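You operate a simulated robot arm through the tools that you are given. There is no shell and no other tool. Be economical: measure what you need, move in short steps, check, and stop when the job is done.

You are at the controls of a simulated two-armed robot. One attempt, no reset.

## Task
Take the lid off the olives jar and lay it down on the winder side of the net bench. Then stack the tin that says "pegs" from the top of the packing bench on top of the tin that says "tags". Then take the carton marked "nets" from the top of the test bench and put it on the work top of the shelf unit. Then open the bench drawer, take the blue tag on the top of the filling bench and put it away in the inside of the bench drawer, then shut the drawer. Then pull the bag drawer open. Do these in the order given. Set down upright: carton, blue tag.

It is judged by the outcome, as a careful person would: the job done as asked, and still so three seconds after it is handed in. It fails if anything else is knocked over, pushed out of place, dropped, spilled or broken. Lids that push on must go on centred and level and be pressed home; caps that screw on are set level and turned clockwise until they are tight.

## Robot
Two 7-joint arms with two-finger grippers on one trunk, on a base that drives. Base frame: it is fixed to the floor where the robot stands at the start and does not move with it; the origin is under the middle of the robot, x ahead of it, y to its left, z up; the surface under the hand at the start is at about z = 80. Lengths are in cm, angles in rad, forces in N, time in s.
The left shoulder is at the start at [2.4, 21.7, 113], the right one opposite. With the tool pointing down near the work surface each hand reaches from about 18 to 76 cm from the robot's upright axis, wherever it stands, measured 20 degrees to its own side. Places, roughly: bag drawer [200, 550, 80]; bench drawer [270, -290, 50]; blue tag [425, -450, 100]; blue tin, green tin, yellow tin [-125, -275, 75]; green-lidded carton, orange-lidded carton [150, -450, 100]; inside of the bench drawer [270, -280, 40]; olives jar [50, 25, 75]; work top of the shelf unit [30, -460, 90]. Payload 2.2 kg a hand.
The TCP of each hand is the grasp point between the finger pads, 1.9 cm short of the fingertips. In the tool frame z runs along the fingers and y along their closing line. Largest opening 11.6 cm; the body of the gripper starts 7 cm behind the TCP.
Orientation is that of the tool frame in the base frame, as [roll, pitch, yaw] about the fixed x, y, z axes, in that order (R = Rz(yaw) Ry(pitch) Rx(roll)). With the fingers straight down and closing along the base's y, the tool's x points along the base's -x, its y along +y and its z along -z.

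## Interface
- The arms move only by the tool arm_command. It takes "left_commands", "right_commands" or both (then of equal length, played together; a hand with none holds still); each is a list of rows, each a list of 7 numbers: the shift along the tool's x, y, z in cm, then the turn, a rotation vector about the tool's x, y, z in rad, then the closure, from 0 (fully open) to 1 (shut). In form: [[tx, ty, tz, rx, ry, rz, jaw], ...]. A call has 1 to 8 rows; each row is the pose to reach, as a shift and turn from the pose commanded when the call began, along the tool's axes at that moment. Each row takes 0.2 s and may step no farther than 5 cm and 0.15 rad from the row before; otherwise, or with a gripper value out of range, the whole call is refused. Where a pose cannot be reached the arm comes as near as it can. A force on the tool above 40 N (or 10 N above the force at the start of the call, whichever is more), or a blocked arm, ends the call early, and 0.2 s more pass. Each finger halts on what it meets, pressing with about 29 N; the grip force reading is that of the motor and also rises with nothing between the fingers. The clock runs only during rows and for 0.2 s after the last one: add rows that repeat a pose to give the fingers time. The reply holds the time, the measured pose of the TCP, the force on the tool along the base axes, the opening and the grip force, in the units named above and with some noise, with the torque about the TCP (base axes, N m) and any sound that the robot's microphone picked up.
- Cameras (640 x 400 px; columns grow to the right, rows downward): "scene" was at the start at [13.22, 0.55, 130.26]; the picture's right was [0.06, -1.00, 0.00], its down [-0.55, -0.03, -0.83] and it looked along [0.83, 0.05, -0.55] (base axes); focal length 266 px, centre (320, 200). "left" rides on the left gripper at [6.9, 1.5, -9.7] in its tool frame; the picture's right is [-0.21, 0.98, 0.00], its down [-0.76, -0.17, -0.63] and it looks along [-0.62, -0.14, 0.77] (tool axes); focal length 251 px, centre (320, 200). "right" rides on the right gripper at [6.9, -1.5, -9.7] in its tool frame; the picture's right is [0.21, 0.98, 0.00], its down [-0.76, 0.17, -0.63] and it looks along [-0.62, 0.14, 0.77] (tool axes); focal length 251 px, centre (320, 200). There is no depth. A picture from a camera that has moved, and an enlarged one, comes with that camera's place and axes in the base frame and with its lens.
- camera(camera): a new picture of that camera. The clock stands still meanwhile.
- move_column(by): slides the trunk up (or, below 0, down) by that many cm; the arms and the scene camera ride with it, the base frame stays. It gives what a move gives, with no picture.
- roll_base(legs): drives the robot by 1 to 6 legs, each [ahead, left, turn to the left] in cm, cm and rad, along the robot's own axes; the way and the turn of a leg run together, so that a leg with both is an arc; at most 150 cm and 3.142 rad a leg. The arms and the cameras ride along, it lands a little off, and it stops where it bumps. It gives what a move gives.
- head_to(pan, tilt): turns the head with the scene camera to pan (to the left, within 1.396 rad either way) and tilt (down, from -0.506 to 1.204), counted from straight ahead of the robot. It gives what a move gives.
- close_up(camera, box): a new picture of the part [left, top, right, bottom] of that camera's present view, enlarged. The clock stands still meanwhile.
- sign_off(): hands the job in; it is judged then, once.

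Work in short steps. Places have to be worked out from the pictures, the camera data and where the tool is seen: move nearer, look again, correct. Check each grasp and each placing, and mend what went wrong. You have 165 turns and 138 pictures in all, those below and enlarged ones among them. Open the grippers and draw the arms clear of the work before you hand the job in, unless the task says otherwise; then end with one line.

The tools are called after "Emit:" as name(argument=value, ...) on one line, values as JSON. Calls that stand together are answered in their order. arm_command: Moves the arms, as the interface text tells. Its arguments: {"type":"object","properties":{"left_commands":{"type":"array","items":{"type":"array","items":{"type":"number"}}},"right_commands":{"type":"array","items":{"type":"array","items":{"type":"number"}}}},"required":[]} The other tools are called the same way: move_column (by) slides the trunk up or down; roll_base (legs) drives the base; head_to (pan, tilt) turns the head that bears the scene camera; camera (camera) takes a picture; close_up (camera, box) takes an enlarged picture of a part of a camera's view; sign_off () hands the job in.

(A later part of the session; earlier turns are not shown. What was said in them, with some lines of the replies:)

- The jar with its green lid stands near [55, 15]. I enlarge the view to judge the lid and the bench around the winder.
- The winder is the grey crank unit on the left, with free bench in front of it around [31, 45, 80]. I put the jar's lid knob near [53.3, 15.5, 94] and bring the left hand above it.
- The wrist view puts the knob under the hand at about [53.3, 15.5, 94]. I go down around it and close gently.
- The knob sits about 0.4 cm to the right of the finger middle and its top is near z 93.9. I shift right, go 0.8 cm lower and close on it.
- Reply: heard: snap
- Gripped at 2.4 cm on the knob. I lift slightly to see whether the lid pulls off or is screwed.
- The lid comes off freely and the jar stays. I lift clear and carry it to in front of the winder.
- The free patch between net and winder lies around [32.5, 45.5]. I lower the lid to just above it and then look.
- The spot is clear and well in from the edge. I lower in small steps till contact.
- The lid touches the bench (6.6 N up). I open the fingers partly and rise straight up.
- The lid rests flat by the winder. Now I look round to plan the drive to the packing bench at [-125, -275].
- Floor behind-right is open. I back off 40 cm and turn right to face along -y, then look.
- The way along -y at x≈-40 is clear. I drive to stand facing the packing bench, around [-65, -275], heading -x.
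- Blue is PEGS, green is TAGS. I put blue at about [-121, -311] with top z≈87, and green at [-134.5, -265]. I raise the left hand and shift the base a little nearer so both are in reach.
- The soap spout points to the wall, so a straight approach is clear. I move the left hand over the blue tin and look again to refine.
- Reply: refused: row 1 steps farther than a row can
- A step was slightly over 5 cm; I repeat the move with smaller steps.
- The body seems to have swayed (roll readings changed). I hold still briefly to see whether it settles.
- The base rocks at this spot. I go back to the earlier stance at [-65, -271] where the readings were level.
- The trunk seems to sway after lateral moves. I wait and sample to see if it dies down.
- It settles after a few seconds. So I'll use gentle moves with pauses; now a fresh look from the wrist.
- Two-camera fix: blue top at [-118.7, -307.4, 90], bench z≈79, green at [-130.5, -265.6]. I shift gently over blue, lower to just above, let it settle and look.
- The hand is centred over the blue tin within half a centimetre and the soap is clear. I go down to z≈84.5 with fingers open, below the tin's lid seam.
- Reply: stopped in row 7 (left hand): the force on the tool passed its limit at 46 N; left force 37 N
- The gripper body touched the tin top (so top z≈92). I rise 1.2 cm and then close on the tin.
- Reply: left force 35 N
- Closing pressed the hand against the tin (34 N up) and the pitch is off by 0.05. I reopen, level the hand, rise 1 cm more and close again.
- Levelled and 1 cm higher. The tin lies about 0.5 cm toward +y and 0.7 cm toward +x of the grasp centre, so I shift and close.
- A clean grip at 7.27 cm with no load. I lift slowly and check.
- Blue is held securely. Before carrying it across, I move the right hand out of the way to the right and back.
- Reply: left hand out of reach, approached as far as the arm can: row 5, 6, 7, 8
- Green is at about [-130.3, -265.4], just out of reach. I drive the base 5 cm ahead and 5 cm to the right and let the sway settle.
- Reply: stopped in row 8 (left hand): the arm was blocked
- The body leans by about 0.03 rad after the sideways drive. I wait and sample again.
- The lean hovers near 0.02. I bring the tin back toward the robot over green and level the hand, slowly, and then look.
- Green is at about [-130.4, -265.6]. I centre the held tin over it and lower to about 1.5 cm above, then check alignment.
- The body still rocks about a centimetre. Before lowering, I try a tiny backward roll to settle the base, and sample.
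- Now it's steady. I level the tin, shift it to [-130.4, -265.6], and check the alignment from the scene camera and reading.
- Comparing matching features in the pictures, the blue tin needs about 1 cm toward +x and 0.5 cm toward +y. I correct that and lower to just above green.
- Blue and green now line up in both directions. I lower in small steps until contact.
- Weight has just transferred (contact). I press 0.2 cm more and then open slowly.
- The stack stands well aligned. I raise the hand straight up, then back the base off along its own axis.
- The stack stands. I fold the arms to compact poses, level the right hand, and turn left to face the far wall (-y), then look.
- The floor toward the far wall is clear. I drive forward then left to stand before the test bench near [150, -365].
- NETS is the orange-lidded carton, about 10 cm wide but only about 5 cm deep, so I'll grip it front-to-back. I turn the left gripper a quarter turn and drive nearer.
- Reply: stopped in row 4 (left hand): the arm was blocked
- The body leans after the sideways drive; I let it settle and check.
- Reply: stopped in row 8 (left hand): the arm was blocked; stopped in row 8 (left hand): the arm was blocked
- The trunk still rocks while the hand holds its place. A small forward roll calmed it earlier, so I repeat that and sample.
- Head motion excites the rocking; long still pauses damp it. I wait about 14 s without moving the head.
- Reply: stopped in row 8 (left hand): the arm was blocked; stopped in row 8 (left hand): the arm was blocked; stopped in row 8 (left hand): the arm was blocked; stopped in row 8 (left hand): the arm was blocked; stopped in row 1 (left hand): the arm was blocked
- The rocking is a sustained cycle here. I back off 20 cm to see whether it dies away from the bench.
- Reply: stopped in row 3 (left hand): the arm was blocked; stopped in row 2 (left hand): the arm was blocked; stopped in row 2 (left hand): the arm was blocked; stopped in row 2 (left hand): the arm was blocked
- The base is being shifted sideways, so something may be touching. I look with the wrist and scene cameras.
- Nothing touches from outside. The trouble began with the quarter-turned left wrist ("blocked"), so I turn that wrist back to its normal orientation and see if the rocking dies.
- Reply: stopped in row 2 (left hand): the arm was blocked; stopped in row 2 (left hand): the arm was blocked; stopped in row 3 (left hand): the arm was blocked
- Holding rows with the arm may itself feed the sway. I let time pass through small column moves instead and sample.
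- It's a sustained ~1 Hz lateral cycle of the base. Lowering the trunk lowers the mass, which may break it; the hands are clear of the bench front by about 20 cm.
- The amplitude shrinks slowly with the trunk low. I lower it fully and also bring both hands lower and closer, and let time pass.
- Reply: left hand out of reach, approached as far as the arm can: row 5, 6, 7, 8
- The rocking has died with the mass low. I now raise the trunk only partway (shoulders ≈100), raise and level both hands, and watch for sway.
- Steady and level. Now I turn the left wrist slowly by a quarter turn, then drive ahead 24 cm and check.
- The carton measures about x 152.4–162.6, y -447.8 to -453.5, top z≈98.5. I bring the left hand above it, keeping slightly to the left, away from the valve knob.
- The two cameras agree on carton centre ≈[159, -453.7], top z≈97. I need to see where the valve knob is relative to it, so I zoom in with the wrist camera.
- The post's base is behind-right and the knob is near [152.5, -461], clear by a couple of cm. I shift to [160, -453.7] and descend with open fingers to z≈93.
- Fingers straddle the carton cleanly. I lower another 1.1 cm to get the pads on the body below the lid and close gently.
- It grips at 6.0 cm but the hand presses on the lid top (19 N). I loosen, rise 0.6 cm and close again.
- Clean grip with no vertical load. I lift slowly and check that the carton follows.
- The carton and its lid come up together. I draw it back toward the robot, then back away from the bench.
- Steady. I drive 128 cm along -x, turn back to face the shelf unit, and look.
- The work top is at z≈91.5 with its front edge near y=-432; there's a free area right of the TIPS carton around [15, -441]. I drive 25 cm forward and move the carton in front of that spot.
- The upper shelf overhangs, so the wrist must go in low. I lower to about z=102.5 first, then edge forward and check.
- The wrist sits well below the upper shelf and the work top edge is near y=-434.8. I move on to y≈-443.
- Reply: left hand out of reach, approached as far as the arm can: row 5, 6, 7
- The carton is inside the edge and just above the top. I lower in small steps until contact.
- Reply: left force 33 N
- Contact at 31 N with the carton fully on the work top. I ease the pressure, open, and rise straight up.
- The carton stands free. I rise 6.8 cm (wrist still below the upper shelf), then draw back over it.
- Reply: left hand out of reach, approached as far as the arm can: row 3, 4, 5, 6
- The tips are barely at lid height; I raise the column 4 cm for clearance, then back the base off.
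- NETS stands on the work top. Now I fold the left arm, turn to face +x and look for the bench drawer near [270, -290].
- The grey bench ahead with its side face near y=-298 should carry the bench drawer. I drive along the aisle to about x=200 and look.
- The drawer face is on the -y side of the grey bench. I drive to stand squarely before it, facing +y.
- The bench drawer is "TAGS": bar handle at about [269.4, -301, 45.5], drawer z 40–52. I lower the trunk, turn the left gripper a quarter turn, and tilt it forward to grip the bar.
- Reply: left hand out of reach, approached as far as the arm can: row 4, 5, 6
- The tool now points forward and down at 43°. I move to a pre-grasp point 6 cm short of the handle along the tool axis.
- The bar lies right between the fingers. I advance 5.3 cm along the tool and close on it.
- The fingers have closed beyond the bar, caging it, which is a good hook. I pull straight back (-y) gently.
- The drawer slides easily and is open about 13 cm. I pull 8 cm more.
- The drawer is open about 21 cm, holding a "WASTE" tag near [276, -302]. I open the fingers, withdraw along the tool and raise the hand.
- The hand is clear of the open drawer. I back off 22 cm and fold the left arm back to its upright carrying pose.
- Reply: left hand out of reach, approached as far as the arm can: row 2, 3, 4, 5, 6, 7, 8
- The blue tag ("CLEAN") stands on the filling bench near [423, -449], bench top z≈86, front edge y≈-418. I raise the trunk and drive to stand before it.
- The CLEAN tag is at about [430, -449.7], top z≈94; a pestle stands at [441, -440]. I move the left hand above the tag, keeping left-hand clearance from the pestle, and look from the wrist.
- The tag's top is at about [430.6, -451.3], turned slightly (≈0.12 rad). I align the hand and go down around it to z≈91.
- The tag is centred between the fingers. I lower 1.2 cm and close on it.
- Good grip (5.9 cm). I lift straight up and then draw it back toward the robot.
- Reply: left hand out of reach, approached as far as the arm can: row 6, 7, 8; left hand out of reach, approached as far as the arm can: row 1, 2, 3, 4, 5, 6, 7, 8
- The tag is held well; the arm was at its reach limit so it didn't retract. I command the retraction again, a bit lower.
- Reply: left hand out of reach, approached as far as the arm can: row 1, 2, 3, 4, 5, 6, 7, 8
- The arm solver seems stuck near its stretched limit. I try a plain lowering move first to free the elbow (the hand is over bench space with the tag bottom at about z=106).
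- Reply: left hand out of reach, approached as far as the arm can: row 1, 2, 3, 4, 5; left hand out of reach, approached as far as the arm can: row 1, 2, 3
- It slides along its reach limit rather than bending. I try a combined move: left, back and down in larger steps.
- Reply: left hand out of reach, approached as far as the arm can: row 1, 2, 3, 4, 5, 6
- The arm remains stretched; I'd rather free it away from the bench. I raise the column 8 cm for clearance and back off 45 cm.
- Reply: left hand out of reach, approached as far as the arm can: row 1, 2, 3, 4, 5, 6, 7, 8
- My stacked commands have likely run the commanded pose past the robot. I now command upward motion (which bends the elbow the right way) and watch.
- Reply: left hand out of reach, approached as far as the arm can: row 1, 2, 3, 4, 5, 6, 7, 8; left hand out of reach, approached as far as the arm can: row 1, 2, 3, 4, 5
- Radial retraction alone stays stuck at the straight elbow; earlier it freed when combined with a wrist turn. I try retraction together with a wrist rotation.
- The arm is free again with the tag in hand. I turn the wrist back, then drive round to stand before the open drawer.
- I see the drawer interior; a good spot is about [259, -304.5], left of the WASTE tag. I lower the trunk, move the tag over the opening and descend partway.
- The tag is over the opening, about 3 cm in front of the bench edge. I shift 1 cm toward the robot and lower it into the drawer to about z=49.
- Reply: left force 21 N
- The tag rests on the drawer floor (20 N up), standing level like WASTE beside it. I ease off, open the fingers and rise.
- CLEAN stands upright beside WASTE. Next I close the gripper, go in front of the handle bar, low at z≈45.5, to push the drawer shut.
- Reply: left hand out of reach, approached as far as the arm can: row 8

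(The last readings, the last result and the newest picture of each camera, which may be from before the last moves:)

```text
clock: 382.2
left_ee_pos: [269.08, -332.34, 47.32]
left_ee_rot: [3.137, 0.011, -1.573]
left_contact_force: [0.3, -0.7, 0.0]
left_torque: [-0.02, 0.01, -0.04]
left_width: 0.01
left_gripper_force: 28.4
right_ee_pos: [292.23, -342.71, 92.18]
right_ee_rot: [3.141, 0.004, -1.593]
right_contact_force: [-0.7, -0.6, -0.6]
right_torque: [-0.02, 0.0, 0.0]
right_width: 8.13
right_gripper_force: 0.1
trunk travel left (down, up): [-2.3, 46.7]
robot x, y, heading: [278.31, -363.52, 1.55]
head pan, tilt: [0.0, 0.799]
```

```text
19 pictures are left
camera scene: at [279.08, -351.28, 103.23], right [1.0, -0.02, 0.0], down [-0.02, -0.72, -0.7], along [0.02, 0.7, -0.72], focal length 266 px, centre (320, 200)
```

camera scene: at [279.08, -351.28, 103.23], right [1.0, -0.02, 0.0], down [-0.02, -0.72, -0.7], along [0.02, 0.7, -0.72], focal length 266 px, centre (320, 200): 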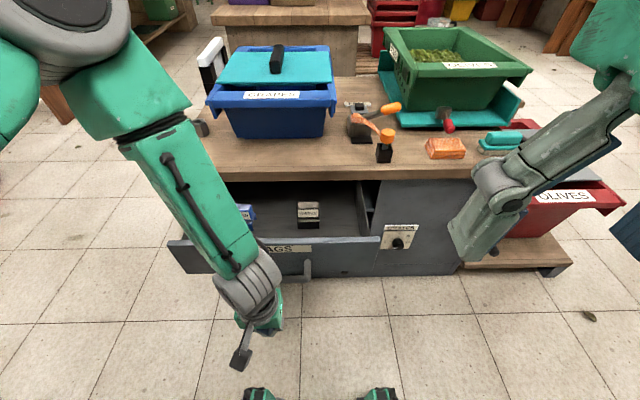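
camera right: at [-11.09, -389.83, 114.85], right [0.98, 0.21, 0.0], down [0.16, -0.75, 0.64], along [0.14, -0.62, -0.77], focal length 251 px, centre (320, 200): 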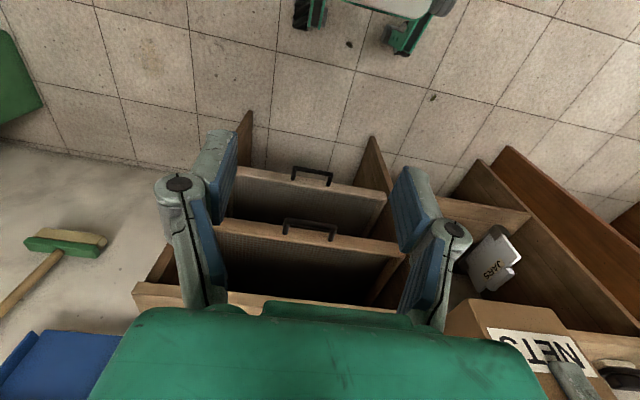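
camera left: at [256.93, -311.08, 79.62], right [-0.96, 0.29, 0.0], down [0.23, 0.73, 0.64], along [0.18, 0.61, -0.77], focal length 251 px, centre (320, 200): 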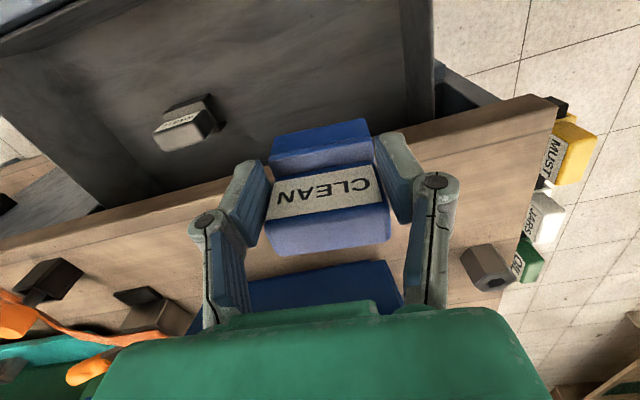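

Fingers are in front of the bar. I lower 1.5 cm and push forward (+y).

Emit:
arm_command(left_commands=[[-1, 0, 0.8, 0, 0, 0, 1], [-3, 0, 1.5, 0, 0, 0, 1], [-6, 0, 1.5, 0, 0, 0, 1], [-9, 0, 1.5, 0, 0, 0, 1], [-12, 0, 1.5, 0, 0, 0, 1], [-15, 0, 1.5, 0, 0, 0, 1], [-18, 0, 1.5, 0, 0, 0, 1], [-21, 0, 1.5, 0, 0, 0, 1]])

Emit:
arm_command(left_commands=[[-2, 0, 0, 0, 0, 0, 1], [-4, 0, 0, 0, 0, 0, 1], [-5.5, 0, 0, 0, 0, 0, 1], [-7, 0, 0, 0, 0, 0, 1], [-8, 0, 0, 0, 0, 0, 1], [-9, 0, 0, 0, 0, 0, 1]])

Emit:
camera(camera="scene")

```text
clock: 384.0
left_ee_pos: [268.97, -311.22, 46.09]
left_ee_rot: [3.14, 0.008, -1.568]
left_contact_force: [-0.9, 0.2, 0.0]
left_torque: [-0.05, 0.04, -0.01]
left_width: 0.02
left_gripper_force: 29.1
right_ee_pos: [292.23, -342.72, 92.23]
right_ee_rot: [3.141, 0.004, -1.593]
right_contact_force: [0.0, -0.4, -0.1]
right_torque: [0.0, -0.02, 0.01]
right_width: 8.11
right_gripper_force: 0.1
trunk travel left (down, up): [-2.3, 46.7]
robot x, y, heading: [278.69, -363.26, 1.545]
head pan, tilt: [0.0, 0.799]
```

```text
clock: 385.1
left_ee_pos: [269.0, -305.09, 45.87]
left_ee_rot: [3.134, -0.008, -1.572]
left_contact_force: [-0.3, -2.0, -0.3]
left_torque: [0.17, 0.05, 0.02]
left_width: 0.02
left_gripper_force: 28.7
right_ee_pos: [292.09, -342.77, 92.22]
right_ee_rot: [3.141, -0.001, -1.594]
right_contact_force: [0.2, 1.2, -0.1]
right_torque: [-0.04, 0.02, -0.02]
right_width: 8.13
right_gripper_force: 0.1
trunk travel left (down, up): [-2.3, 46.7]
robot x, y, heading: [278.28, -363.34, 1.55]
head pan, tilt: [0.0, 0.799]
stopped in row 5 (left hand): the force on the tool passed its limit at 45 N (the readings are from after the stop); the commanded pose is now the measured one
```

```text
18 pictures are left
camera scene: at [279.08, -351.17, 103.21], right [1.0, -0.02, 0.0], down [-0.02, -0.72, -0.69], along [0.02, 0.69, -0.72], focal length 266 px, centre (320, 200)
```

scene: 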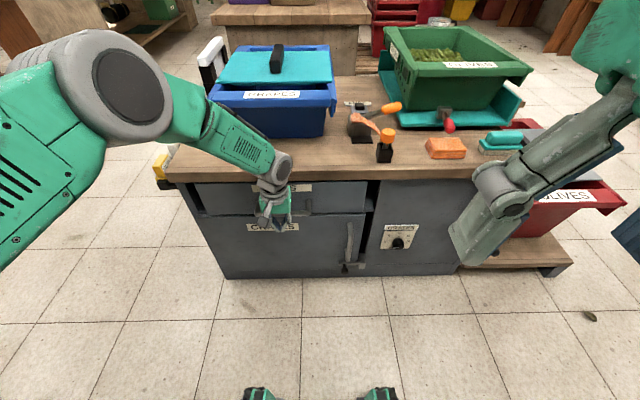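

It stopped at 45 N, probably at the closed end. I back the hand off and inspect the drawer.

Emit:
arm_command(left_commands=[[3, 0, 0, 0, 0, 0, 1], [6, 0, 0, 0, 0, 0, 1], [9, 0, -1, 0, 0, 0, 1], [12, 2, -4, 0, 0, 0, 1], [14, 5, -8, 0, 0, 0, 0.8], [15, 8, -12, 0, 0, 0, 0.6], [15, 12, -16, 0, 0, 0, 0.5], [15, 15, -20, 0, 0, 0, 0.5]])

Emit:
close_up(camera="scene", box=[150, 150, 400, 290])

```text
refused: row 5 steps farther than a row can; nothing moved
```

```text
2.56 times, centred on (275, 220) of scene
camera zoom: at [279.08, -351.17, 103.21], right [1.0, -0.02, 0.0], down [-0.02, -0.72, -0.69], along [0.02, 0.69, -0.72], focal length 682 px, centre (435, 149)
```

zoom: 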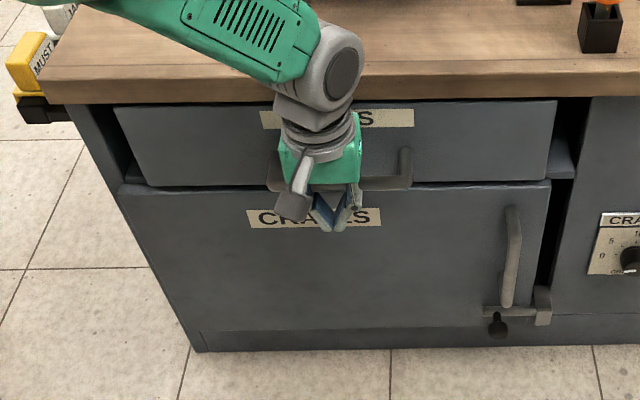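

It looks closed as at the beginning (bar back at y≈-301.5). I press once more to be sure, then retract in proper steps.

Emit:
arm_command(left_commands=[[-0.8, 0, 0, 0, 0, 0, 1], [-1.5, 0, 0, 0, 0, 0, 1], [-2.2, 0, 0, 0, 0, 0, 1], [-2.8, 0, 0, 0, 0, 0, 1], [-3.4, 0, 0, 0, 0, 0, 1]])

Emit:
arm_command(left_commands=[[3, 0, 0, 0, 0, 0, 1], [6, 0, 0, 0, 0, 0, 1], [9, 0, -1, 0, 0, 0, 1], [12, 0, -4, 0, 0, 0, 1], [14, 2, -8, 0, 0, 0, 0.8], [15, 4, -12, 0, 0, 0, 0.6], [15, 6, -16, 0, 0, 0, 0.5], [15, 8, -20, 0, 0, 0, 0.5]])

Emit:
roll_base(legs=[[-12, 0, 0]])

Emit:
close_up(camera="scene", box=[150, 130, 400, 290])

```text
clock: 385.5
left_ee_pos: [269.07, -305.15, 45.69]
left_ee_rot: [3.131, -0.028, -1.573]
left_contact_force: [-0.1, -6.1, 1.2]
left_torque: [0.23, 0.05, 0.18]
left_width: 0.0
left_gripper_force: 28.6
right_ee_pos: [292.06, -343.1, 92.16]
right_ee_rot: [-3.141, -0.001, -1.594]
right_contact_force: [0.3, 0.8, -1.0]
right_torque: [-0.08, 0.0, 0.01]
right_width: 8.13
right_gripper_force: 0.1
trunk travel left (down, up): [-2.3, 46.7]
robot x, y, heading: [278.77, -363.41, 1.547]
head pan, tilt: [0.0, 0.799]
stopped in row 2 (left hand): the force on the tool passed its limit at 50 N (the readings are from after the stop); the commanded pose is now the measured one
```

```text
clock: 387.3
left_ee_pos: [261.19, -319.76, 66.35]
left_ee_rot: [3.132, -0.022, -1.576]
left_contact_force: [0.2, -0.2, 0.5]
left_torque: [-0.03, 0.02, 0.04]
left_width: 5.81
left_gripper_force: 0.2
right_ee_pos: [291.98, -343.24, 92.18]
right_ee_rot: [-3.141, -0.001, -1.594]
right_contact_force: [0.4, 0.1, -0.1]
right_torque: [-0.01, -0.02, -0.01]
right_width: 8.1
right_gripper_force: 0.1
trunk travel left (down, up): [-2.3, 46.7]
robot x, y, heading: [278.45, -363.16, 1.549]
head pan, tilt: [0.0, 0.799]
```

```text
clock: 388.5
left_ee_pos: [260.89, -331.93, 66.47]
left_ee_rot: [3.13, -0.021, -1.575]
left_contact_force: [-0.1, -0.5, -0.1]
left_torque: [-0.02, 0.02, 0.01]
left_width: 5.79
left_gripper_force: 0.0
right_ee_pos: [292.0, -355.43, 92.2]
right_ee_rot: [-3.141, -0.001, -1.592]
right_contact_force: [0.8, 0.8, 0.3]
right_torque: [0.07, 0.02, 0.02]
right_width: 8.13
right_gripper_force: 0.0
trunk travel left (down, up): [-2.3, 46.7]
robot x, y, heading: [278.48, -375.4, 1.548]
head pan, tilt: [0.0, 0.799]
```

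```text
2.50 times, centred on (275, 210) of scene
camera zoom: at [278.81, -363.56, 103.24], right [1.0, -0.02, 0.0], down [-0.02, -0.72, -0.7], along [0.01, 0.7, -0.72], focal length 666 px, centre (432, 175)
```

zoom: 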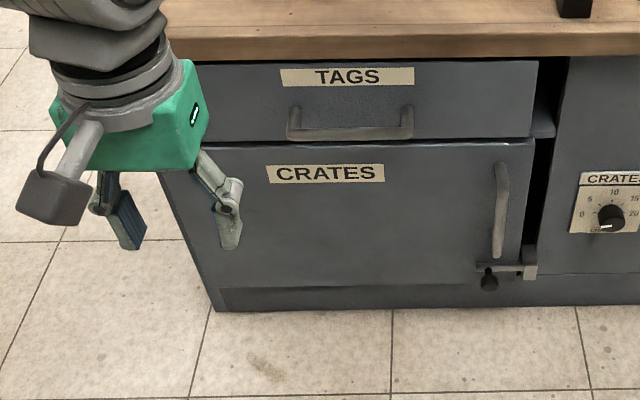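

The drawer is fully shut. Now for the bag drawer at [200, 550, 80]: I drive back along the aisle to x≈-40 and then head +y.

Emit:
roll_base(legs=[[0, 0, 1.59], [150, 0, 0], [150, 0, 0], [18, 0, 0], [0, 0, -1.57], [150, 0, 0]])

Emit:
head_to(pan=0, tilt=0.25)

Emit:
camera(camera="scene")

```text
clock: 418.9
left_ee_pos: [-58.87, -178.86, 66.43]
left_ee_rot: [3.131, -0.019, -1.545]
left_contact_force: [-0.1, 0.5, -0.8]
left_torque: [0.03, 0.0, -0.01]
left_width: 5.79
left_gripper_force: 0.0
right_ee_pos: [-27.21, -201.49, 92.09]
right_ee_rot: [3.141, -0.005, -1.561]
right_contact_force: [0.6, 0.8, -0.7]
right_torque: [0.0, -0.01, 0.03]
right_width: 8.12
right_gripper_force: 0.0
trunk travel left (down, up): [-2.3, 46.7]
robot x, y, heading: [-40.41, -221.83, 1.578]
head pan, tilt: [0.0, 0.799]
```

```text
clock: 419.9
left_ee_pos: [-58.75, -179.01, 66.61]
left_ee_rot: [3.13, -0.019, -1.544]
left_contact_force: [-0.2, -0.4, 0.3]
left_torque: [0.01, -0.03, 0.01]
left_width: 5.8
left_gripper_force: 0.1
right_ee_pos: [-27.26, -201.59, 92.16]
right_ee_rot: [-3.141, -0.005, -1.563]
right_contact_force: [0.5, 0.1, -0.3]
right_torque: [0.01, 0.04, -0.01]
right_width: 8.11
right_gripper_force: 0.0
trunk travel left (down, up): [-2.3, 46.7]
robot x, y, heading: [-40.24, -222.27, 1.579]
head pan, tilt: [0.0, 0.25]
```

```text
15 pictures are left
camera scene: at [-40.07, -208.54, 108.12], right [1.0, 0.01, 0.0], down [0.0, -0.25, -0.97], along [-0.01, 0.97, -0.25], focal length 266 px, centre (320, 200)
```

scene: 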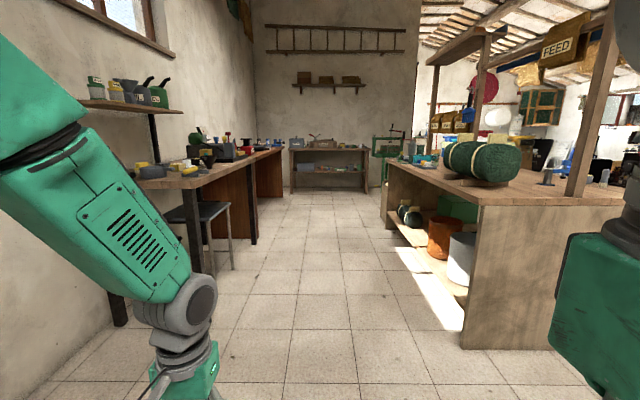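

The aisle past the net bench is clear. I drive on to y≈130 and look again.

Emit:
roll_base(legs=[[150, 0, 0], [150, 0, 0], [50, 0, 0]])

Emit:
head_to(pan=-0.45, tilt=0.25)

Emit:
camera(camera="scene")

```text
clock: 436.8
left_ee_pos: [-51.44, 169.75, 66.57]
left_ee_rot: [3.132, -0.019, -1.589]
left_contact_force: [-0.7, 0.4, -0.5]
left_torque: [0.0, 0.01, -0.03]
left_width: 5.81
left_gripper_force: 0.1
right_ee_pos: [-20.97, 145.98, 92.14]
right_ee_rot: [3.141, -0.006, -1.606]
right_contact_force: [0.2, -0.2, -0.8]
right_torque: [-0.03, 0.0, 0.02]
right_width: 8.12
right_gripper_force: 0.2
trunk travel left (down, up): [-2.3, 46.7]
robot x, y, heading: [-34.58, 126.28, 1.539]
head pan, tilt: [0.0, 0.25]
```

```text
clock: 437.7
left_ee_pos: [-51.54, 169.57, 66.68]
left_ee_rot: [3.131, -0.014, -1.589]
left_contact_force: [-0.9, -0.4, -0.2]
left_torque: [-0.01, 0.03, -0.01]
left_width: 5.81
left_gripper_force: 0.1
right_ee_pos: [-20.86, 145.75, 92.13]
right_ee_rot: [3.14, -0.008, -1.607]
right_contact_force: [0.0, 0.0, 0.7]
right_torque: [0.02, 0.02, -0.02]
right_width: 8.09
right_gripper_force: 0.0
trunk travel left (down, up): [-2.3, 46.7]
robot x, y, heading: [-34.71, 126.24, 1.531]
head pan, tilt: [-0.45, 0.25]
```

```text
14 pictures are left
camera scene: at [-29.97, 138.43, 108.13], right [0.88, -0.47, 0.0], down [-0.12, -0.22, -0.97], along [0.45, 0.86, -0.25], focal length 266 px, centre (320, 200)
```

scene: 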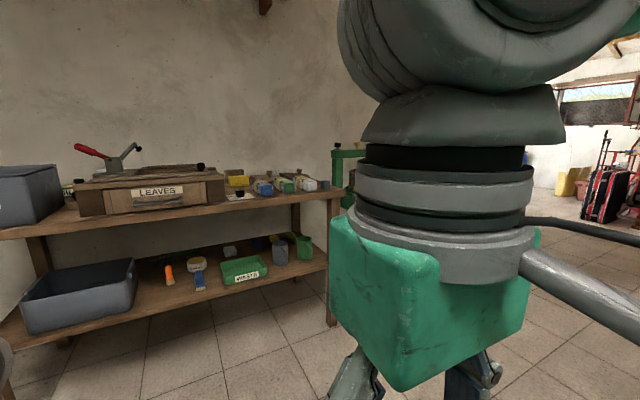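

I turn right to see the room beyond the table.

Emit:
roll_base(legs=[[0, 0, -0.75]])

Emit:
head_to(pan=0.15, tilt=0.1)

Emit:
camera(camera="scene")

```text
clock: 440.1
left_ee_pos: [-17.53, 169.7, 66.66]
left_ee_rot: [3.131, -0.015, -2.333]
left_contact_force: [1.3, 0.3, 0.5]
left_torque: [0.02, 0.03, -0.01]
left_width: 5.8
left_gripper_force: 0.1
right_ee_pos: [-11.15, 131.34, 92.01]
right_ee_rot: [3.141, -0.007, -2.35]
right_contact_force: [0.0, 0.3, -0.2]
right_torque: [0.0, 0.02, -0.01]
right_width: 8.14
right_gripper_force: 0.0
trunk travel left (down, up): [-2.3, 46.7]
robot x, y, heading: [-34.85, 126.21, 0.789]
head pan, tilt: [-0.45, 0.25]
```

```text
clock: 441.1
left_ee_pos: [-17.5, 169.48, 66.74]
left_ee_rot: [3.131, -0.015, -2.335]
left_contact_force: [-0.7, 0.8, 0.1]
left_torque: [0.0, 0.02, 0.01]
left_width: 5.81
left_gripper_force: 0.1
right_ee_pos: [-11.24, 131.26, 92.09]
right_ee_rot: [3.141, -0.007, -2.351]
right_contact_force: [0.1, -0.6, 0.6]
right_torque: [0.02, -0.03, -0.02]
right_width: 8.13
right_gripper_force: 0.1
trunk travel left (down, up): [-2.3, 46.7]
robot x, y, heading: [-34.5, 125.87, 0.791]
head pan, tilt: [0.15, 0.099]
```

```text
13 pictures are left
camera scene: at [-26.15, 136.36, 109.52], right [0.81, -0.59, 0.0], down [-0.06, -0.08, -0.99], along [0.59, 0.8, -0.1], focal length 266 px, centre (320, 200)
```

scene: 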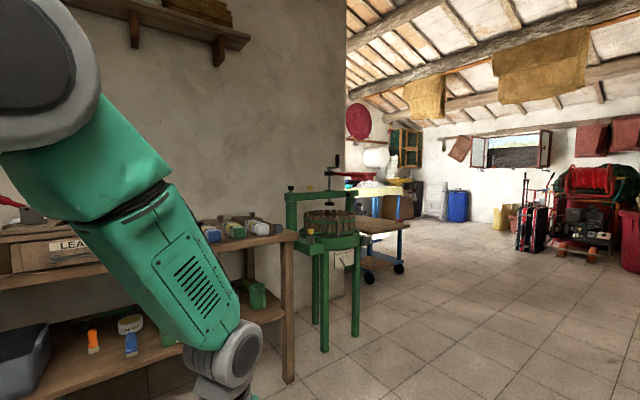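

The way into the big room lies past the green press. I drive to about [255, 250] and look toward +y.

Emit:
roll_base(legs=[[0, 0, -0.39], [150, 0, 0], [150, 0, 0], [15, 0, 0], [0, 0, 1.17]])

Emit:
head_to(pan=0.1, tilt=0.2)

Emit:
camera(camera="scene")

```text
clock: 460.5
left_ee_pos: [239.71, 285.56, 66.74]
left_ee_rot: [3.131, -0.014, -1.589]
left_contact_force: [-0.5, -0.1, 0.1]
left_torque: [0.05, -0.02, -0.03]
left_width: 5.79
left_gripper_force: 0.1
right_ee_pos: [270.25, 261.58, 92.1]
right_ee_rot: [-3.141, -0.006, -1.605]
right_contact_force: [0.0, 0.6, -0.1]
right_torque: [-0.01, 0.01, 0.02]
right_width: 8.13
right_gripper_force: 0.1
trunk travel left (down, up): [-2.3, 46.7]
robot x, y, heading: [256.03, 242.27, 1.532]
head pan, tilt: [0.15, 0.099]
```

```text
clock: 461.2
left_ee_pos: [239.69, 285.53, 66.66]
left_ee_rot: [3.132, -0.013, -1.587]
left_contact_force: [0.6, -0.9, -0.4]
left_torque: [-0.01, 0.03, 0.01]
left_width: 5.8
left_gripper_force: 0.1
right_ee_pos: [270.29, 261.57, 91.99]
right_ee_rot: [-3.141, -0.01, -1.606]
right_contact_force: [0.0, -0.2, 0.4]
right_torque: [-0.01, 0.02, 0.01]
right_width: 8.12
right_gripper_force: 0.1
trunk travel left (down, up): [-2.3, 46.7]
robot x, y, heading: [256.56, 242.08, 1.534]
head pan, tilt: [0.099, 0.201]
```

```text
12 pictures are left
camera scene: at [256.27, 255.44, 108.59], right [1.0, 0.06, 0.0], down [0.01, -0.2, -0.98], along [-0.06, 0.98, -0.2], focal length 266 px, centre (320, 200)
```

scene: 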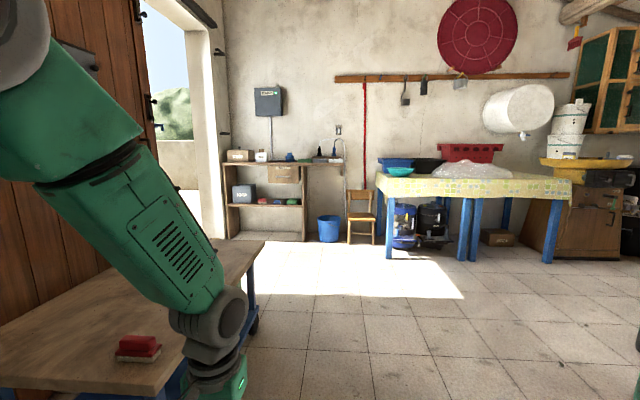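

A trolley stands just left of my left hand. I sidestep right and raise the trunk first, then drive around toward the small table on the far wall that holds the bag drawer.

Emit:
roll_base(legs=[[0, -16, 0]])

Emit:
move_column(by=18)

Emit:
roll_base(legs=[[150, 0, 0], [18, 0, 0], [0, 0, 1.07], [75, 0, 0], [0, 0, -1.04]])

Emit:
head_to(pan=0, tilt=0.35)

Emit:
camera(camera="scene")

```text
clock: 462.6
left_ee_pos: [255.78, 284.93, 66.79]
left_ee_rot: [3.13, -0.012, -1.59]
left_contact_force: [0.3, 0.2, -0.2]
left_torque: [0.01, 0.02, -0.01]
left_width: 5.79
left_gripper_force: 0.1
right_ee_pos: [286.19, 260.93, 91.95]
right_ee_rot: [3.141, -0.012, -1.607]
right_contact_force: [-0.3, 0.3, 0.1]
right_torque: [0.0, -0.01, 0.0]
right_width: 8.13
right_gripper_force: 0.1
trunk travel left (down, up): [-2.3, 46.7]
robot x, y, heading: [272.49, 241.38, 1.533]
head pan, tilt: [0.099, 0.201]
```

```text
clock: 464.6
left_ee_pos: [256.04, 284.78, 84.79]
left_ee_rot: [3.128, -0.011, -1.588]
left_contact_force: [0.3, 0.9, 0.1]
left_torque: [0.01, -0.01, 0.0]
left_width: 5.8
left_gripper_force: 0.0
right_ee_pos: [286.78, 260.84, 109.87]
right_ee_rot: [3.137, -0.013, -1.609]
right_contact_force: [0.5, -0.4, -0.4]
right_torque: [0.03, -0.01, 0.0]
right_width: 8.12
right_gripper_force: 0.1
trunk travel left (down, up): [-20.3, 28.7]
robot x, y, heading: [272.97, 241.3, 1.537]
head pan, tilt: [0.099, 0.201]
```

```text
clock: 482.1
left_ee_pos: [194.5, 489.38, 84.85]
left_ee_rot: [3.128, -0.013, -1.529]
left_contact_force: [1.3, 0.2, 0.4]
left_torque: [-0.02, 0.0, 0.02]
left_width: 5.81
left_gripper_force: 0.1
right_ee_pos: [226.56, 467.33, 109.82]
right_ee_rot: [3.136, -0.015, -1.546]
right_contact_force: [0.2, 0.2, -0.7]
right_torque: [-0.03, -0.04, -0.02]
right_width: 8.1
right_gripper_force: 0.1
trunk travel left (down, up): [-20.3, 28.7]
robot x, y, heading: [213.78, 447.09, 1.592]
head pan, tilt: [0.099, 0.201]
```

```text
clock: 482.8
left_ee_pos: [194.57, 489.32, 84.86]
left_ee_rot: [3.128, -0.011, -1.53]
left_contact_force: [-0.9, 0.8, -0.1]
left_torque: [-0.04, -0.03, -0.01]
left_width: 5.8
left_gripper_force: 0.0
right_ee_pos: [226.66, 467.14, 109.9]
right_ee_rot: [3.136, -0.019, -1.546]
right_contact_force: [0.6, -1.2, -0.3]
right_torque: [0.02, 0.0, -0.02]
right_width: 8.1
right_gripper_force: 0.0
trunk travel left (down, up): [-20.3, 28.7]
robot x, y, heading: [213.68, 447.58, 1.594]
head pan, tilt: [0.0, 0.351]
```

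```text
11 pictures are left
camera scene: at [213.6, 460.58, 125.19], right [1.0, 0.02, 0.0], down [0.01, -0.35, -0.94], along [-0.02, 0.94, -0.35], focal length 266 px, centre (320, 200)
```

scene: 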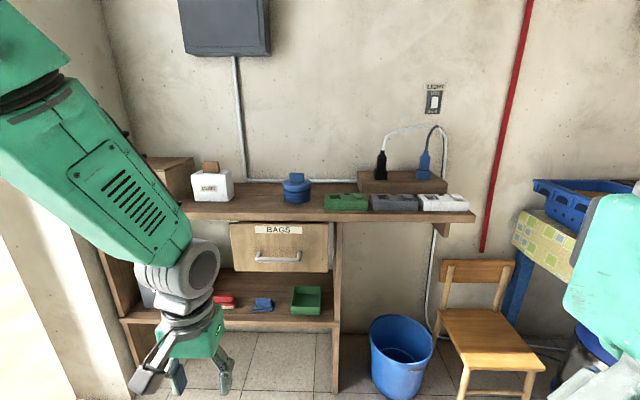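

The BAGS drawer is in view with a bar handle. I zoom in to locate it.

Emit:
close_up(camera="scene", box=[215, 205, 355, 295])

```text
4.44 times, centred on (285, 250) of scene
camera zoom: at [213.6, 460.58, 125.19], right [1.0, 0.02, 0.0], down [0.01, -0.35, -0.94], along [-0.02, 0.94, -0.35], focal length 1184 px, centre (476, -22)
```

zoom: 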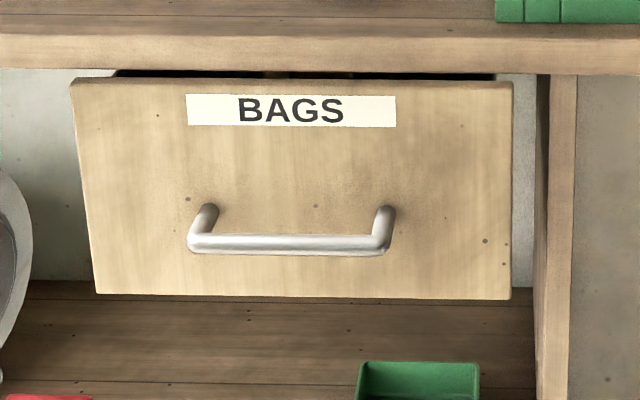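

Handle bar computed at about [197, 541, 72.8] with the drawer face at y≈545.7. I turn the left wrist a quarter turn, drive 30 cm ahead, and tilt the tool forward as for the first drawer.

Emit:
arm_command(left_commands=[[0, 0, 0, 0, 0, 0.13, 0.5], [0, 0, 0, 0, 0, 0.26, 0.5], [0, 0, 0, 0, 0, 0.39, 0.5], [0, 0, 0, 0, 0, 0.52, 0.5], [0, 0, 0, 0, 0, 0.65, 0.5], [0, 0, 0, 0, 0, 0.78, 0.5], [0, 0, 0, 0, 0, 0.91, 0.5], [0, 0, 0, 0, 0, 1.04, 0.5]])

Emit:
arm_command(left_commands=[[0, 0, 0, 0, 0, 0.13, 0.5], [0, 0, 0, 0, 0, 0.26, 0.5], [0, 0, 0, 0, 0, 0.39, 0.5], [0, 0, 0, 0, 0, 0.52, 0.5], [0, 0, 0, 0, 0, 0.57, 0.5]])

Emit:
roll_base(legs=[[30, 0, 0]])

Emit:
arm_command(left_commands=[[0, 0, 0, -0.13, 0, 0, 0.5], [0, 0, 0, -0.26, 0, 0, 0.5], [0, 0, 0, -0.39, 0, 0, 0.5], [0, 0, 0, -0.52, 0, 0, 0.5], [0, 0, 0, -0.65, 0, 0, 0.5], [0, 0, 0, -0.75, 0, 0, 0.5]])

```text
clock: 484.6
left_ee_pos: [194.44, 489.07, 84.86]
left_ee_rot: [-3.138, -0.019, -2.572]
left_contact_force: [-0.7, -0.9, -0.5]
left_torque: [0.01, 0.05, 0.04]
left_width: 5.79
left_gripper_force: 0.1
right_ee_pos: [226.46, 467.06, 109.96]
right_ee_rot: [3.139, -0.018, -1.546]
right_contact_force: [0.7, 0.0, -0.2]
right_torque: [0.01, -0.01, -0.02]
right_width: 8.12
right_gripper_force: 0.0
trunk travel left (down, up): [-20.3, 28.7]
robot x, y, heading: [214.07, 447.21, 1.591]
head pan, tilt: [0.0, 0.351]
```

```text
clock: 485.8
left_ee_pos: [194.6, 489.29, 84.86]
left_ee_rot: [-3.131, -0.013, -3.141]
left_contact_force: [-0.5, -0.3, 0.0]
left_torque: [-0.01, 0.01, 0.02]
left_width: 5.79
left_gripper_force: 0.0
right_ee_pos: [226.67, 467.1, 109.84]
right_ee_rot: [3.139, -0.018, -1.547]
right_contact_force: [0.1, -0.3, 0.3]
right_torque: [0.02, 0.01, -0.01]
right_width: 8.13
right_gripper_force: 0.0
trunk travel left (down, up): [-20.3, 28.7]
robot x, y, heading: [213.91, 447.1, 1.593]
head pan, tilt: [0.0, 0.351]
```

```text
clock: 487.8
left_ee_pos: [193.67, 518.92, 84.83]
left_ee_rot: [-3.128, -0.014, -3.134]
left_contact_force: [0.4, -0.3, 0.5]
left_torque: [0.03, 0.02, -0.03]
left_width: 5.78
left_gripper_force: 0.0
right_ee_pos: [225.69, 496.95, 109.8]
right_ee_rot: [3.137, -0.018, -1.544]
right_contact_force: [0.3, 0.1, 0.6]
right_torque: [-0.03, 0.0, 0.0]
right_width: 8.14
right_gripper_force: 0.1
trunk travel left (down, up): [-20.3, 28.7]
robot x, y, heading: [213.18, 476.92, 1.595]
head pan, tilt: [0.0, 0.351]
```

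```text
clock: 489.2
left_ee_pos: [193.7, 519.4, 86.53]
left_ee_rot: [2.374, 0.036, -3.113]
left_contact_force: [0.0, 0.2, 0.2]
left_torque: [-0.02, -0.02, -0.01]
left_width: 5.78
left_gripper_force: 0.0
right_ee_pos: [225.73, 496.73, 109.88]
right_ee_rot: [3.138, -0.02, -1.544]
right_contact_force: [0.0, -0.3, 0.8]
right_torque: [0.0, 0.0, 0.02]
right_width: 8.13
right_gripper_force: 0.1
trunk travel left (down, up): [-20.3, 28.7]
robot x, y, heading: [213.11, 477.32, 1.603]
head pan, tilt: [0.0, 0.351]
```

I move to the pre-grasp point about 6 cm short of the bar, then check from the wrist.

Emit:
arm_command(left_commands=[[-0.6, 1, 3.1, 0, 0, 0, 0.5], [-1.1, 2, 6.2, 0, 0, 0, 0.5], [-1.7, 3, 9.4, 0, 0, 0, 0.5], [-2.3, 4, 12.6, 0, 0, 0, 0.5], [-2.9, 5.1, 15.8, 0, 0, 0, 0.5], [-3.4, 6.1, 18.9, 0, 0, 0, 0.5]])

Emit:
camera(camera="left")

```text
clock: 490.6
left_ee_pos: [196.15, 536.22, 75.02]
left_ee_rot: [2.403, -0.006, -3.122]
left_contact_force: [-0.1, -0.1, -0.4]
left_torque: [0.0, 0.03, 0.0]
left_width: 5.78
left_gripper_force: 0.1
right_ee_pos: [225.72, 496.74, 109.83]
right_ee_rot: [3.137, -0.022, -1.542]
right_contact_force: [-0.3, -0.3, -0.3]
right_torque: [0.0, -0.04, -0.04]
right_width: 8.11
right_gripper_force: 0.1
trunk travel left (down, up): [-20.3, 28.7]
robot x, y, heading: [212.89, 477.01, 1.602]
head pan, tilt: [0.0, 0.351]
```

```text
9 pictures are left
camera left: at [189.37, 530.63, 83.14], right [0.21, 0.73, 0.66], down [0.77, -0.53, 0.35], along [0.6, 0.43, -0.67], focal length 251 px, centre (320, 200)
```

left: 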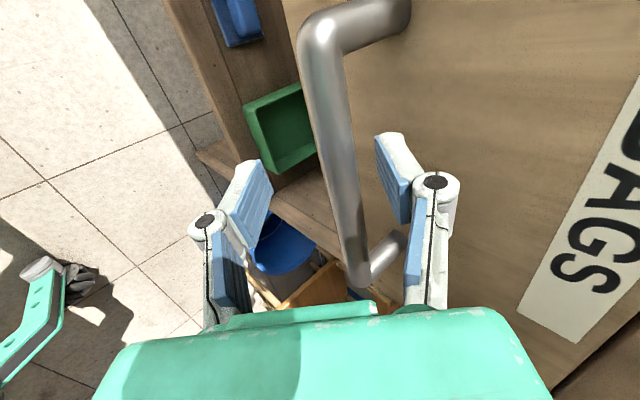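

Two-view fix puts the bar at about y=537.6, z=75, almost at the grasp point already. I move 1 cm up along the closing line and 1.4 cm forward, then close.

Emit:
arm_command(left_commands=[[0, 0.6, 0.5, 0, 0, 0, 0.5], [0, 1.0, 1.0, 0, 0, 0, 0.5], [0, 1.0, 1.5, 0, 0, 0, 0.6], [0, 1.0, 1.5, 0, 0, 0, 0.75], [0, 1.0, 1.5, 0, 0, 0, 0.9], [0, 1.0, 1.5, 0, 0, 0, 1], [0, 1.0, 1.5, 0, 0, 0, 1]])

Emit:
camera(camera="left")

```text
clock: 492.2
left_ee_pos: [196.45, 537.74, 74.65]
left_ee_rot: [2.403, -0.012, -3.129]
left_contact_force: [-0.2, 1.9, 0.4]
left_torque: [-0.04, 0.0, -0.01]
left_width: 0.0
left_gripper_force: 28.3
right_ee_pos: [225.9, 496.73, 109.77]
right_ee_rot: [3.135, -0.02, -1.543]
right_contact_force: [-0.3, 0.0, -0.8]
right_torque: [0.02, 0.0, 0.05]
right_width: 8.1
right_gripper_force: 0.0
trunk travel left (down, up): [-20.3, 28.7]
robot x, y, heading: [212.83, 476.85, 1.598]
head pan, tilt: [0.0, 0.351]
```

```text
8 pictures are left
camera left: at [189.61, 532.33, 82.69], right [0.21, 0.73, 0.66], down [0.77, -0.54, 0.35], along [0.6, 0.43, -0.67], focal length 251 px, centre (320, 200)
```

left: 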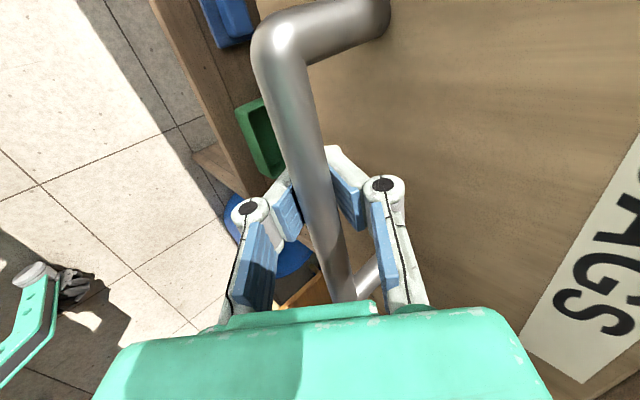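

The bar is caged between the closed fingers again. I pull straight back (-y).

Emit:
arm_command(left_commands=[[0, -1.1, -1, 0, 0, 0, 1], [0, -2.2, -2, 0, 0, 0, 1], [0, -3.7, -3.4, 0, 0, 0, 1], [0, -5.2, -4.7, 0, 0, 0, 1], [0, -6.7, -6.1, 0, 0, 0, 1], [0, -8.1, -7.4, 0, 0, 0, 1], [0, -9.6, -8.7, 0, 0, 0, 1]])

Emit:
camera(camera="scene")

```text
clock: 493.8
left_ee_pos: [196.09, 524.52, 73.85]
left_ee_rot: [2.419, -0.003, -3.111]
left_contact_force: [0.0, 0.4, -0.4]
left_torque: [-0.02, -0.01, -0.01]
left_width: 0.02
left_gripper_force: 28.3
right_ee_pos: [225.8, 496.69, 109.88]
right_ee_rot: [3.135, -0.02, -1.545]
right_contact_force: [-0.8, -0.1, 0.0]
right_torque: [0.03, -0.03, -0.03]
right_width: 8.11
right_gripper_force: 0.1
trunk travel left (down, up): [-20.3, 28.7]
robot x, y, heading: [213.29, 477.07, 1.601]
head pan, tilt: [0.0, 0.351]
```

```text
7 pictures are left
camera scene: at [212.82, 490.27, 125.18], right [1.0, 0.03, 0.0], down [0.01, -0.35, -0.94], along [-0.03, 0.94, -0.35], focal length 266 px, centre (320, 200)
```

scene: 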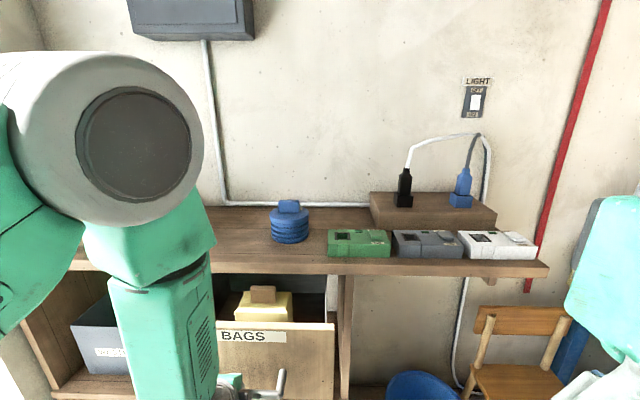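

The bag drawer is coming out. I pull 9 cm further, gently.

Emit:
arm_command(left_commands=[[0, -1.5, -1.3, 0, 0, 0, 1], [0, -3, -2.7, 0, 0, 0, 1], [0, -4.4, -4, 0, 0, 0, 1], [0, -5.5, -5, 0, 0, 0, 1], [0, -6.6, -6, 0, 0, 0, 1]])

Emit:
head_to(pan=0.05, tilt=0.7)

Emit:
camera(camera="scene")

```text
clock: 495.0
left_ee_pos: [196.25, 515.75, 74.06]
left_ee_rot: [2.42, -0.004, -3.108]
left_contact_force: [0.7, -0.3, -0.1]
left_torque: [0.0, 0.02, 0.0]
left_width: 0.0
left_gripper_force: 28.4
right_ee_pos: [225.84, 496.73, 109.84]
right_ee_rot: [3.134, -0.019, -1.542]
right_contact_force: [-0.8, 0.3, 1.2]
right_torque: [0.0, 0.01, 0.01]
right_width: 8.11
right_gripper_force: 0.2
trunk travel left (down, up): [-20.3, 28.7]
robot x, y, heading: [212.56, 476.7, 1.597]
head pan, tilt: [0.0, 0.351]
```

```text
clock: 495.9
left_ee_pos: [196.56, 515.84, 74.3]
left_ee_rot: [2.412, 0.003, -3.111]
left_contact_force: [-0.2, 0.4, -0.3]
left_torque: [0.01, -0.04, -0.01]
left_width: 0.0
left_gripper_force: 28.5
right_ee_pos: [225.74, 496.73, 109.94]
right_ee_rot: [3.137, -0.02, -1.543]
right_contact_force: [0.7, -0.9, 0.4]
right_torque: [-0.02, -0.02, 0.0]
right_width: 8.1
right_gripper_force: 0.0
trunk travel left (down, up): [-20.3, 28.7]
robot x, y, heading: [213.18, 477.07, 1.601]
head pan, tilt: [0.051, 0.7]
```

```text
6 pictures are left
camera scene: at [212.42, 489.42, 122.05], right [1.0, 0.08, 0.0], down [0.05, -0.64, -0.76], along [-0.06, 0.76, -0.65], focal length 266 px, centre (320, 200)
```

scene: 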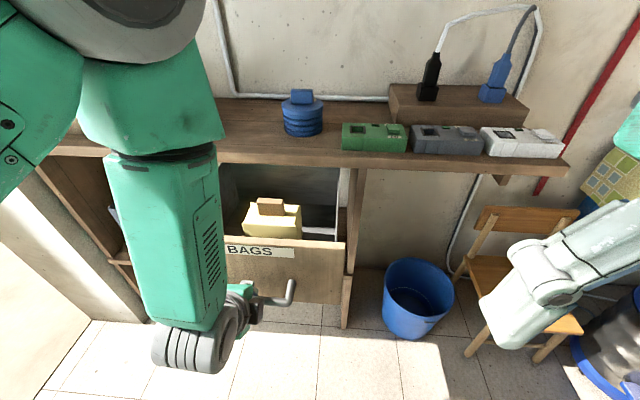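

The drawer is open about 22 cm. I pull a few centimetres more to be well open, with the force guard watching for the stop.

Emit:
arm_command(left_commands=[[0, -1, -0.9, 0, 0, 0, 1], [0, -2, -1.8, 0, 0, 0, 1], [0, -3, -2.7, 0, 0, 0, 1], [0, -3.7, -3.4, 0, 0, 0, 1]])

Emit:
arm_command(left_commands=[[0, 0, 0, 0, 0, 0, 0.75], [0, 0, 0, 0, 0, 0, 0.5], [0, 0, 0, 0, 0, 0, 0.5], [0, 0, -2, 0, 0, 0, 0.5], [0, 0, -4.5, 0, 0, 0, 0.5], [0, 0, -7, 0, 0, 0, 0.5], [0, 0, -9, 0, 0, 0, 0.5]])

Emit:
camera(camera="scene")

```text
clock: 496.6
left_ee_pos: [196.5, 514.06, 74.71]
left_ee_rot: [2.386, 0.011, -3.105]
left_contact_force: [4.7, 25.5, -34.3]
left_torque: [0.09, 0.47, -0.26]
left_width: 0.56
left_gripper_force: 28.5
right_ee_pos: [225.66, 496.88, 109.66]
right_ee_rot: [3.138, -0.027, -1.543]
right_contact_force: [-0.4, 0.4, 0.0]
right_torque: [0.03, -0.02, 0.01]
right_width: 8.12
right_gripper_force: 0.0
trunk travel left (down, up): [-20.3, 28.7]
robot x, y, heading: [212.84, 476.88, 1.601]
head pan, tilt: [0.051, 0.7]
stopped in row 3 (left hand): the force on the tool passed its limit at 46 N (the readings are from after the stop); the commanded pose is now the measured one
```

```text
clock: 498.3
left_ee_pos: [199.95, 508.18, 75.42]
left_ee_rot: [2.521, 0.023, -3.063]
left_contact_force: [-0.6, -0.2, -0.9]
left_torque: [-0.01, 0.03, -0.02]
left_width: 5.79
left_gripper_force: 0.1
left hand out of reach, approached as far as the arm can: row 5, 6, 7
right_ee_pos: [225.88, 496.37, 109.8]
right_ee_rot: [3.139, -0.022, -1.542]
right_contact_force: [0.5, 0.5, 0.3]
right_torque: [-0.03, 0.03, -0.03]
right_width: 8.12
right_gripper_force: 0.1
trunk travel left (down, up): [-20.3, 28.7]
robot x, y, heading: [213.03, 477.03, 1.591]
head pan, tilt: [0.051, 0.7]
stopped in row 7 (left hand): the arm was blocked; the commanded pose is now the measured one
```

```text
5 pictures are left
camera scene: at [212.53, 489.44, 122.04], right [1.0, 0.08, 0.0], down [0.05, -0.64, -0.76], along [-0.06, 0.76, -0.65], focal length 266 px, centre (320, 200)
```

scene: 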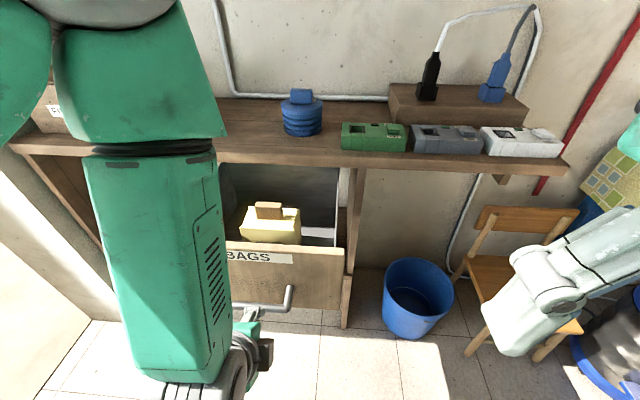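

The drawer hit its stop, so it's fully open. The arm couldn't retract the whole way; I look from the wrist to see whether the fingers are clear of the handle.

Emit:
camera(camera="left")

```text
4 pictures are left
camera left: at [193.13, 503.25, 83.89], right [0.14, 0.81, 0.57], down [0.79, -0.44, 0.43], along [0.6, 0.39, -0.7], focal length 251 px, centre (320, 200)
```

left: 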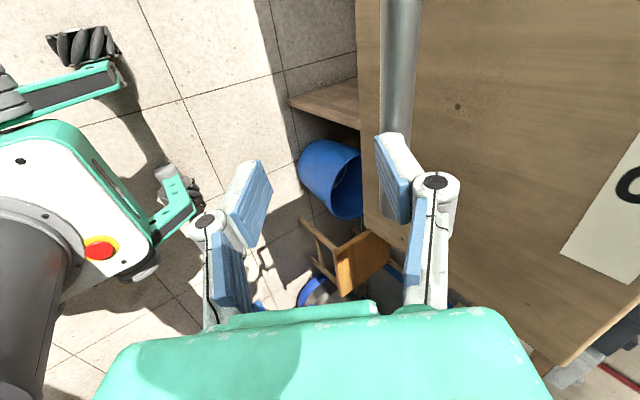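

The upper finger is in front of (robot side of) the bar, so backing straight away is free. I back the base 3 cm and check the force, then further.

Emit:
roll_base(legs=[[-3, 0, 0]])

```text
clock: 499.2
left_ee_pos: [199.99, 505.11, 75.43]
left_ee_rot: [2.519, 0.023, -3.062]
left_contact_force: [-0.3, 0.4, 0.5]
left_torque: [0.0, 0.0, -0.02]
left_width: 5.81
left_gripper_force: 0.0
right_ee_pos: [226.0, 493.33, 109.83]
right_ee_rot: [3.136, -0.022, -1.543]
right_contact_force: [0.8, -0.9, -0.6]
right_torque: [0.03, 0.01, 0.0]
right_width: 8.15
right_gripper_force: 0.1
trunk travel left (down, up): [-20.3, 28.7]
robot x, y, heading: [212.87, 474.19, 1.597]
head pan, tilt: [0.051, 0.7]
```

No force, so the hand is free. I back off 35 cm, open the grippers and check the drawer.

Emit:
roll_base(legs=[[-35, 0, 0]])

Emit:
arm_command(left_commands=[[0, 0, 0, 0, 0, 0, 0.2], [0, 0, 0, 0, 0, 0, 0], [0, 0, 0, 0, 0, 0, 0]], right_commands=[[0, 0, 0, 0, 0, 0, 0.1], [0, 0, 0, 0, 0, 0, 0], [0, 0, 0, 0, 0, 0, 0]])

Emit:
camera(camera="scene")

```text
clock: 501.4
left_ee_pos: [200.91, 469.81, 75.5]
left_ee_rot: [2.517, 0.023, -3.058]
left_contact_force: [-0.3, 0.2, -0.5]
left_torque: [0.01, 0.0, 0.01]
left_width: 5.79
left_gripper_force: 0.0
right_ee_pos: [226.82, 457.85, 109.73]
right_ee_rot: [3.137, -0.024, -1.543]
right_contact_force: [0.5, -0.5, -0.8]
right_torque: [0.02, 0.01, -0.03]
right_width: 8.13
right_gripper_force: 0.0
trunk travel left (down, up): [-20.3, 28.7]
robot x, y, heading: [214.0, 439.0, 1.6]
head pan, tilt: [0.051, 0.7]
```

```text
clock: 502.2
left_ee_pos: [200.8, 469.69, 75.52]
left_ee_rot: [2.516, 0.027, -3.055]
left_contact_force: [0.3, 0.0, -0.2]
left_torque: [-0.01, -0.02, 0.0]
left_width: 11.61
left_gripper_force: 0.0
right_ee_pos: [226.89, 457.73, 109.8]
right_ee_rot: [3.136, -0.027, -1.541]
right_contact_force: [-0.6, -0.5, 0.2]
right_torque: [0.0, 0.0, 0.02]
right_width: 11.58
right_gripper_force: 0.0
trunk travel left (down, up): [-20.3, 28.7]
robot x, y, heading: [213.9, 438.94, 1.599]
head pan, tilt: [0.051, 0.7]
```

```text
3 pictures are left
camera scene: at [213.54, 451.15, 122.05], right [1.0, 0.08, 0.0], down [0.05, -0.64, -0.76], along [-0.06, 0.76, -0.65], focal length 266 px, centre (320, 200)
```

scene: 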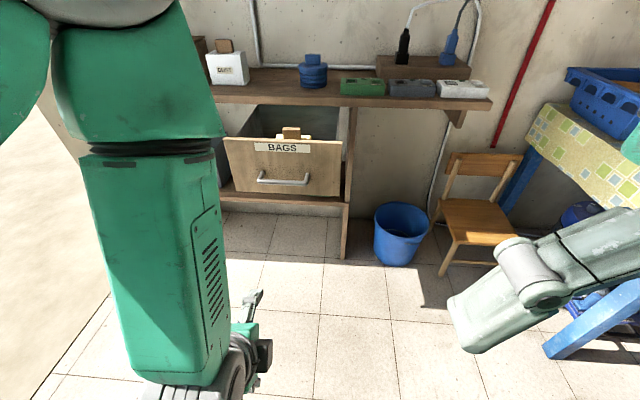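

The bag drawer stands open, both grippers are open, and the arms are clear of the work, so I hand the job in.

Emit:
sign_off()

```text
The job is handed in.
```

All five tasks were done in the order given and the job is handed in: the olives lid is by the winder, "pegs" is on "tags", the nets carton is on the shelf work top, the blue tag is in the shut bench drawer, and the bag drawer is open.
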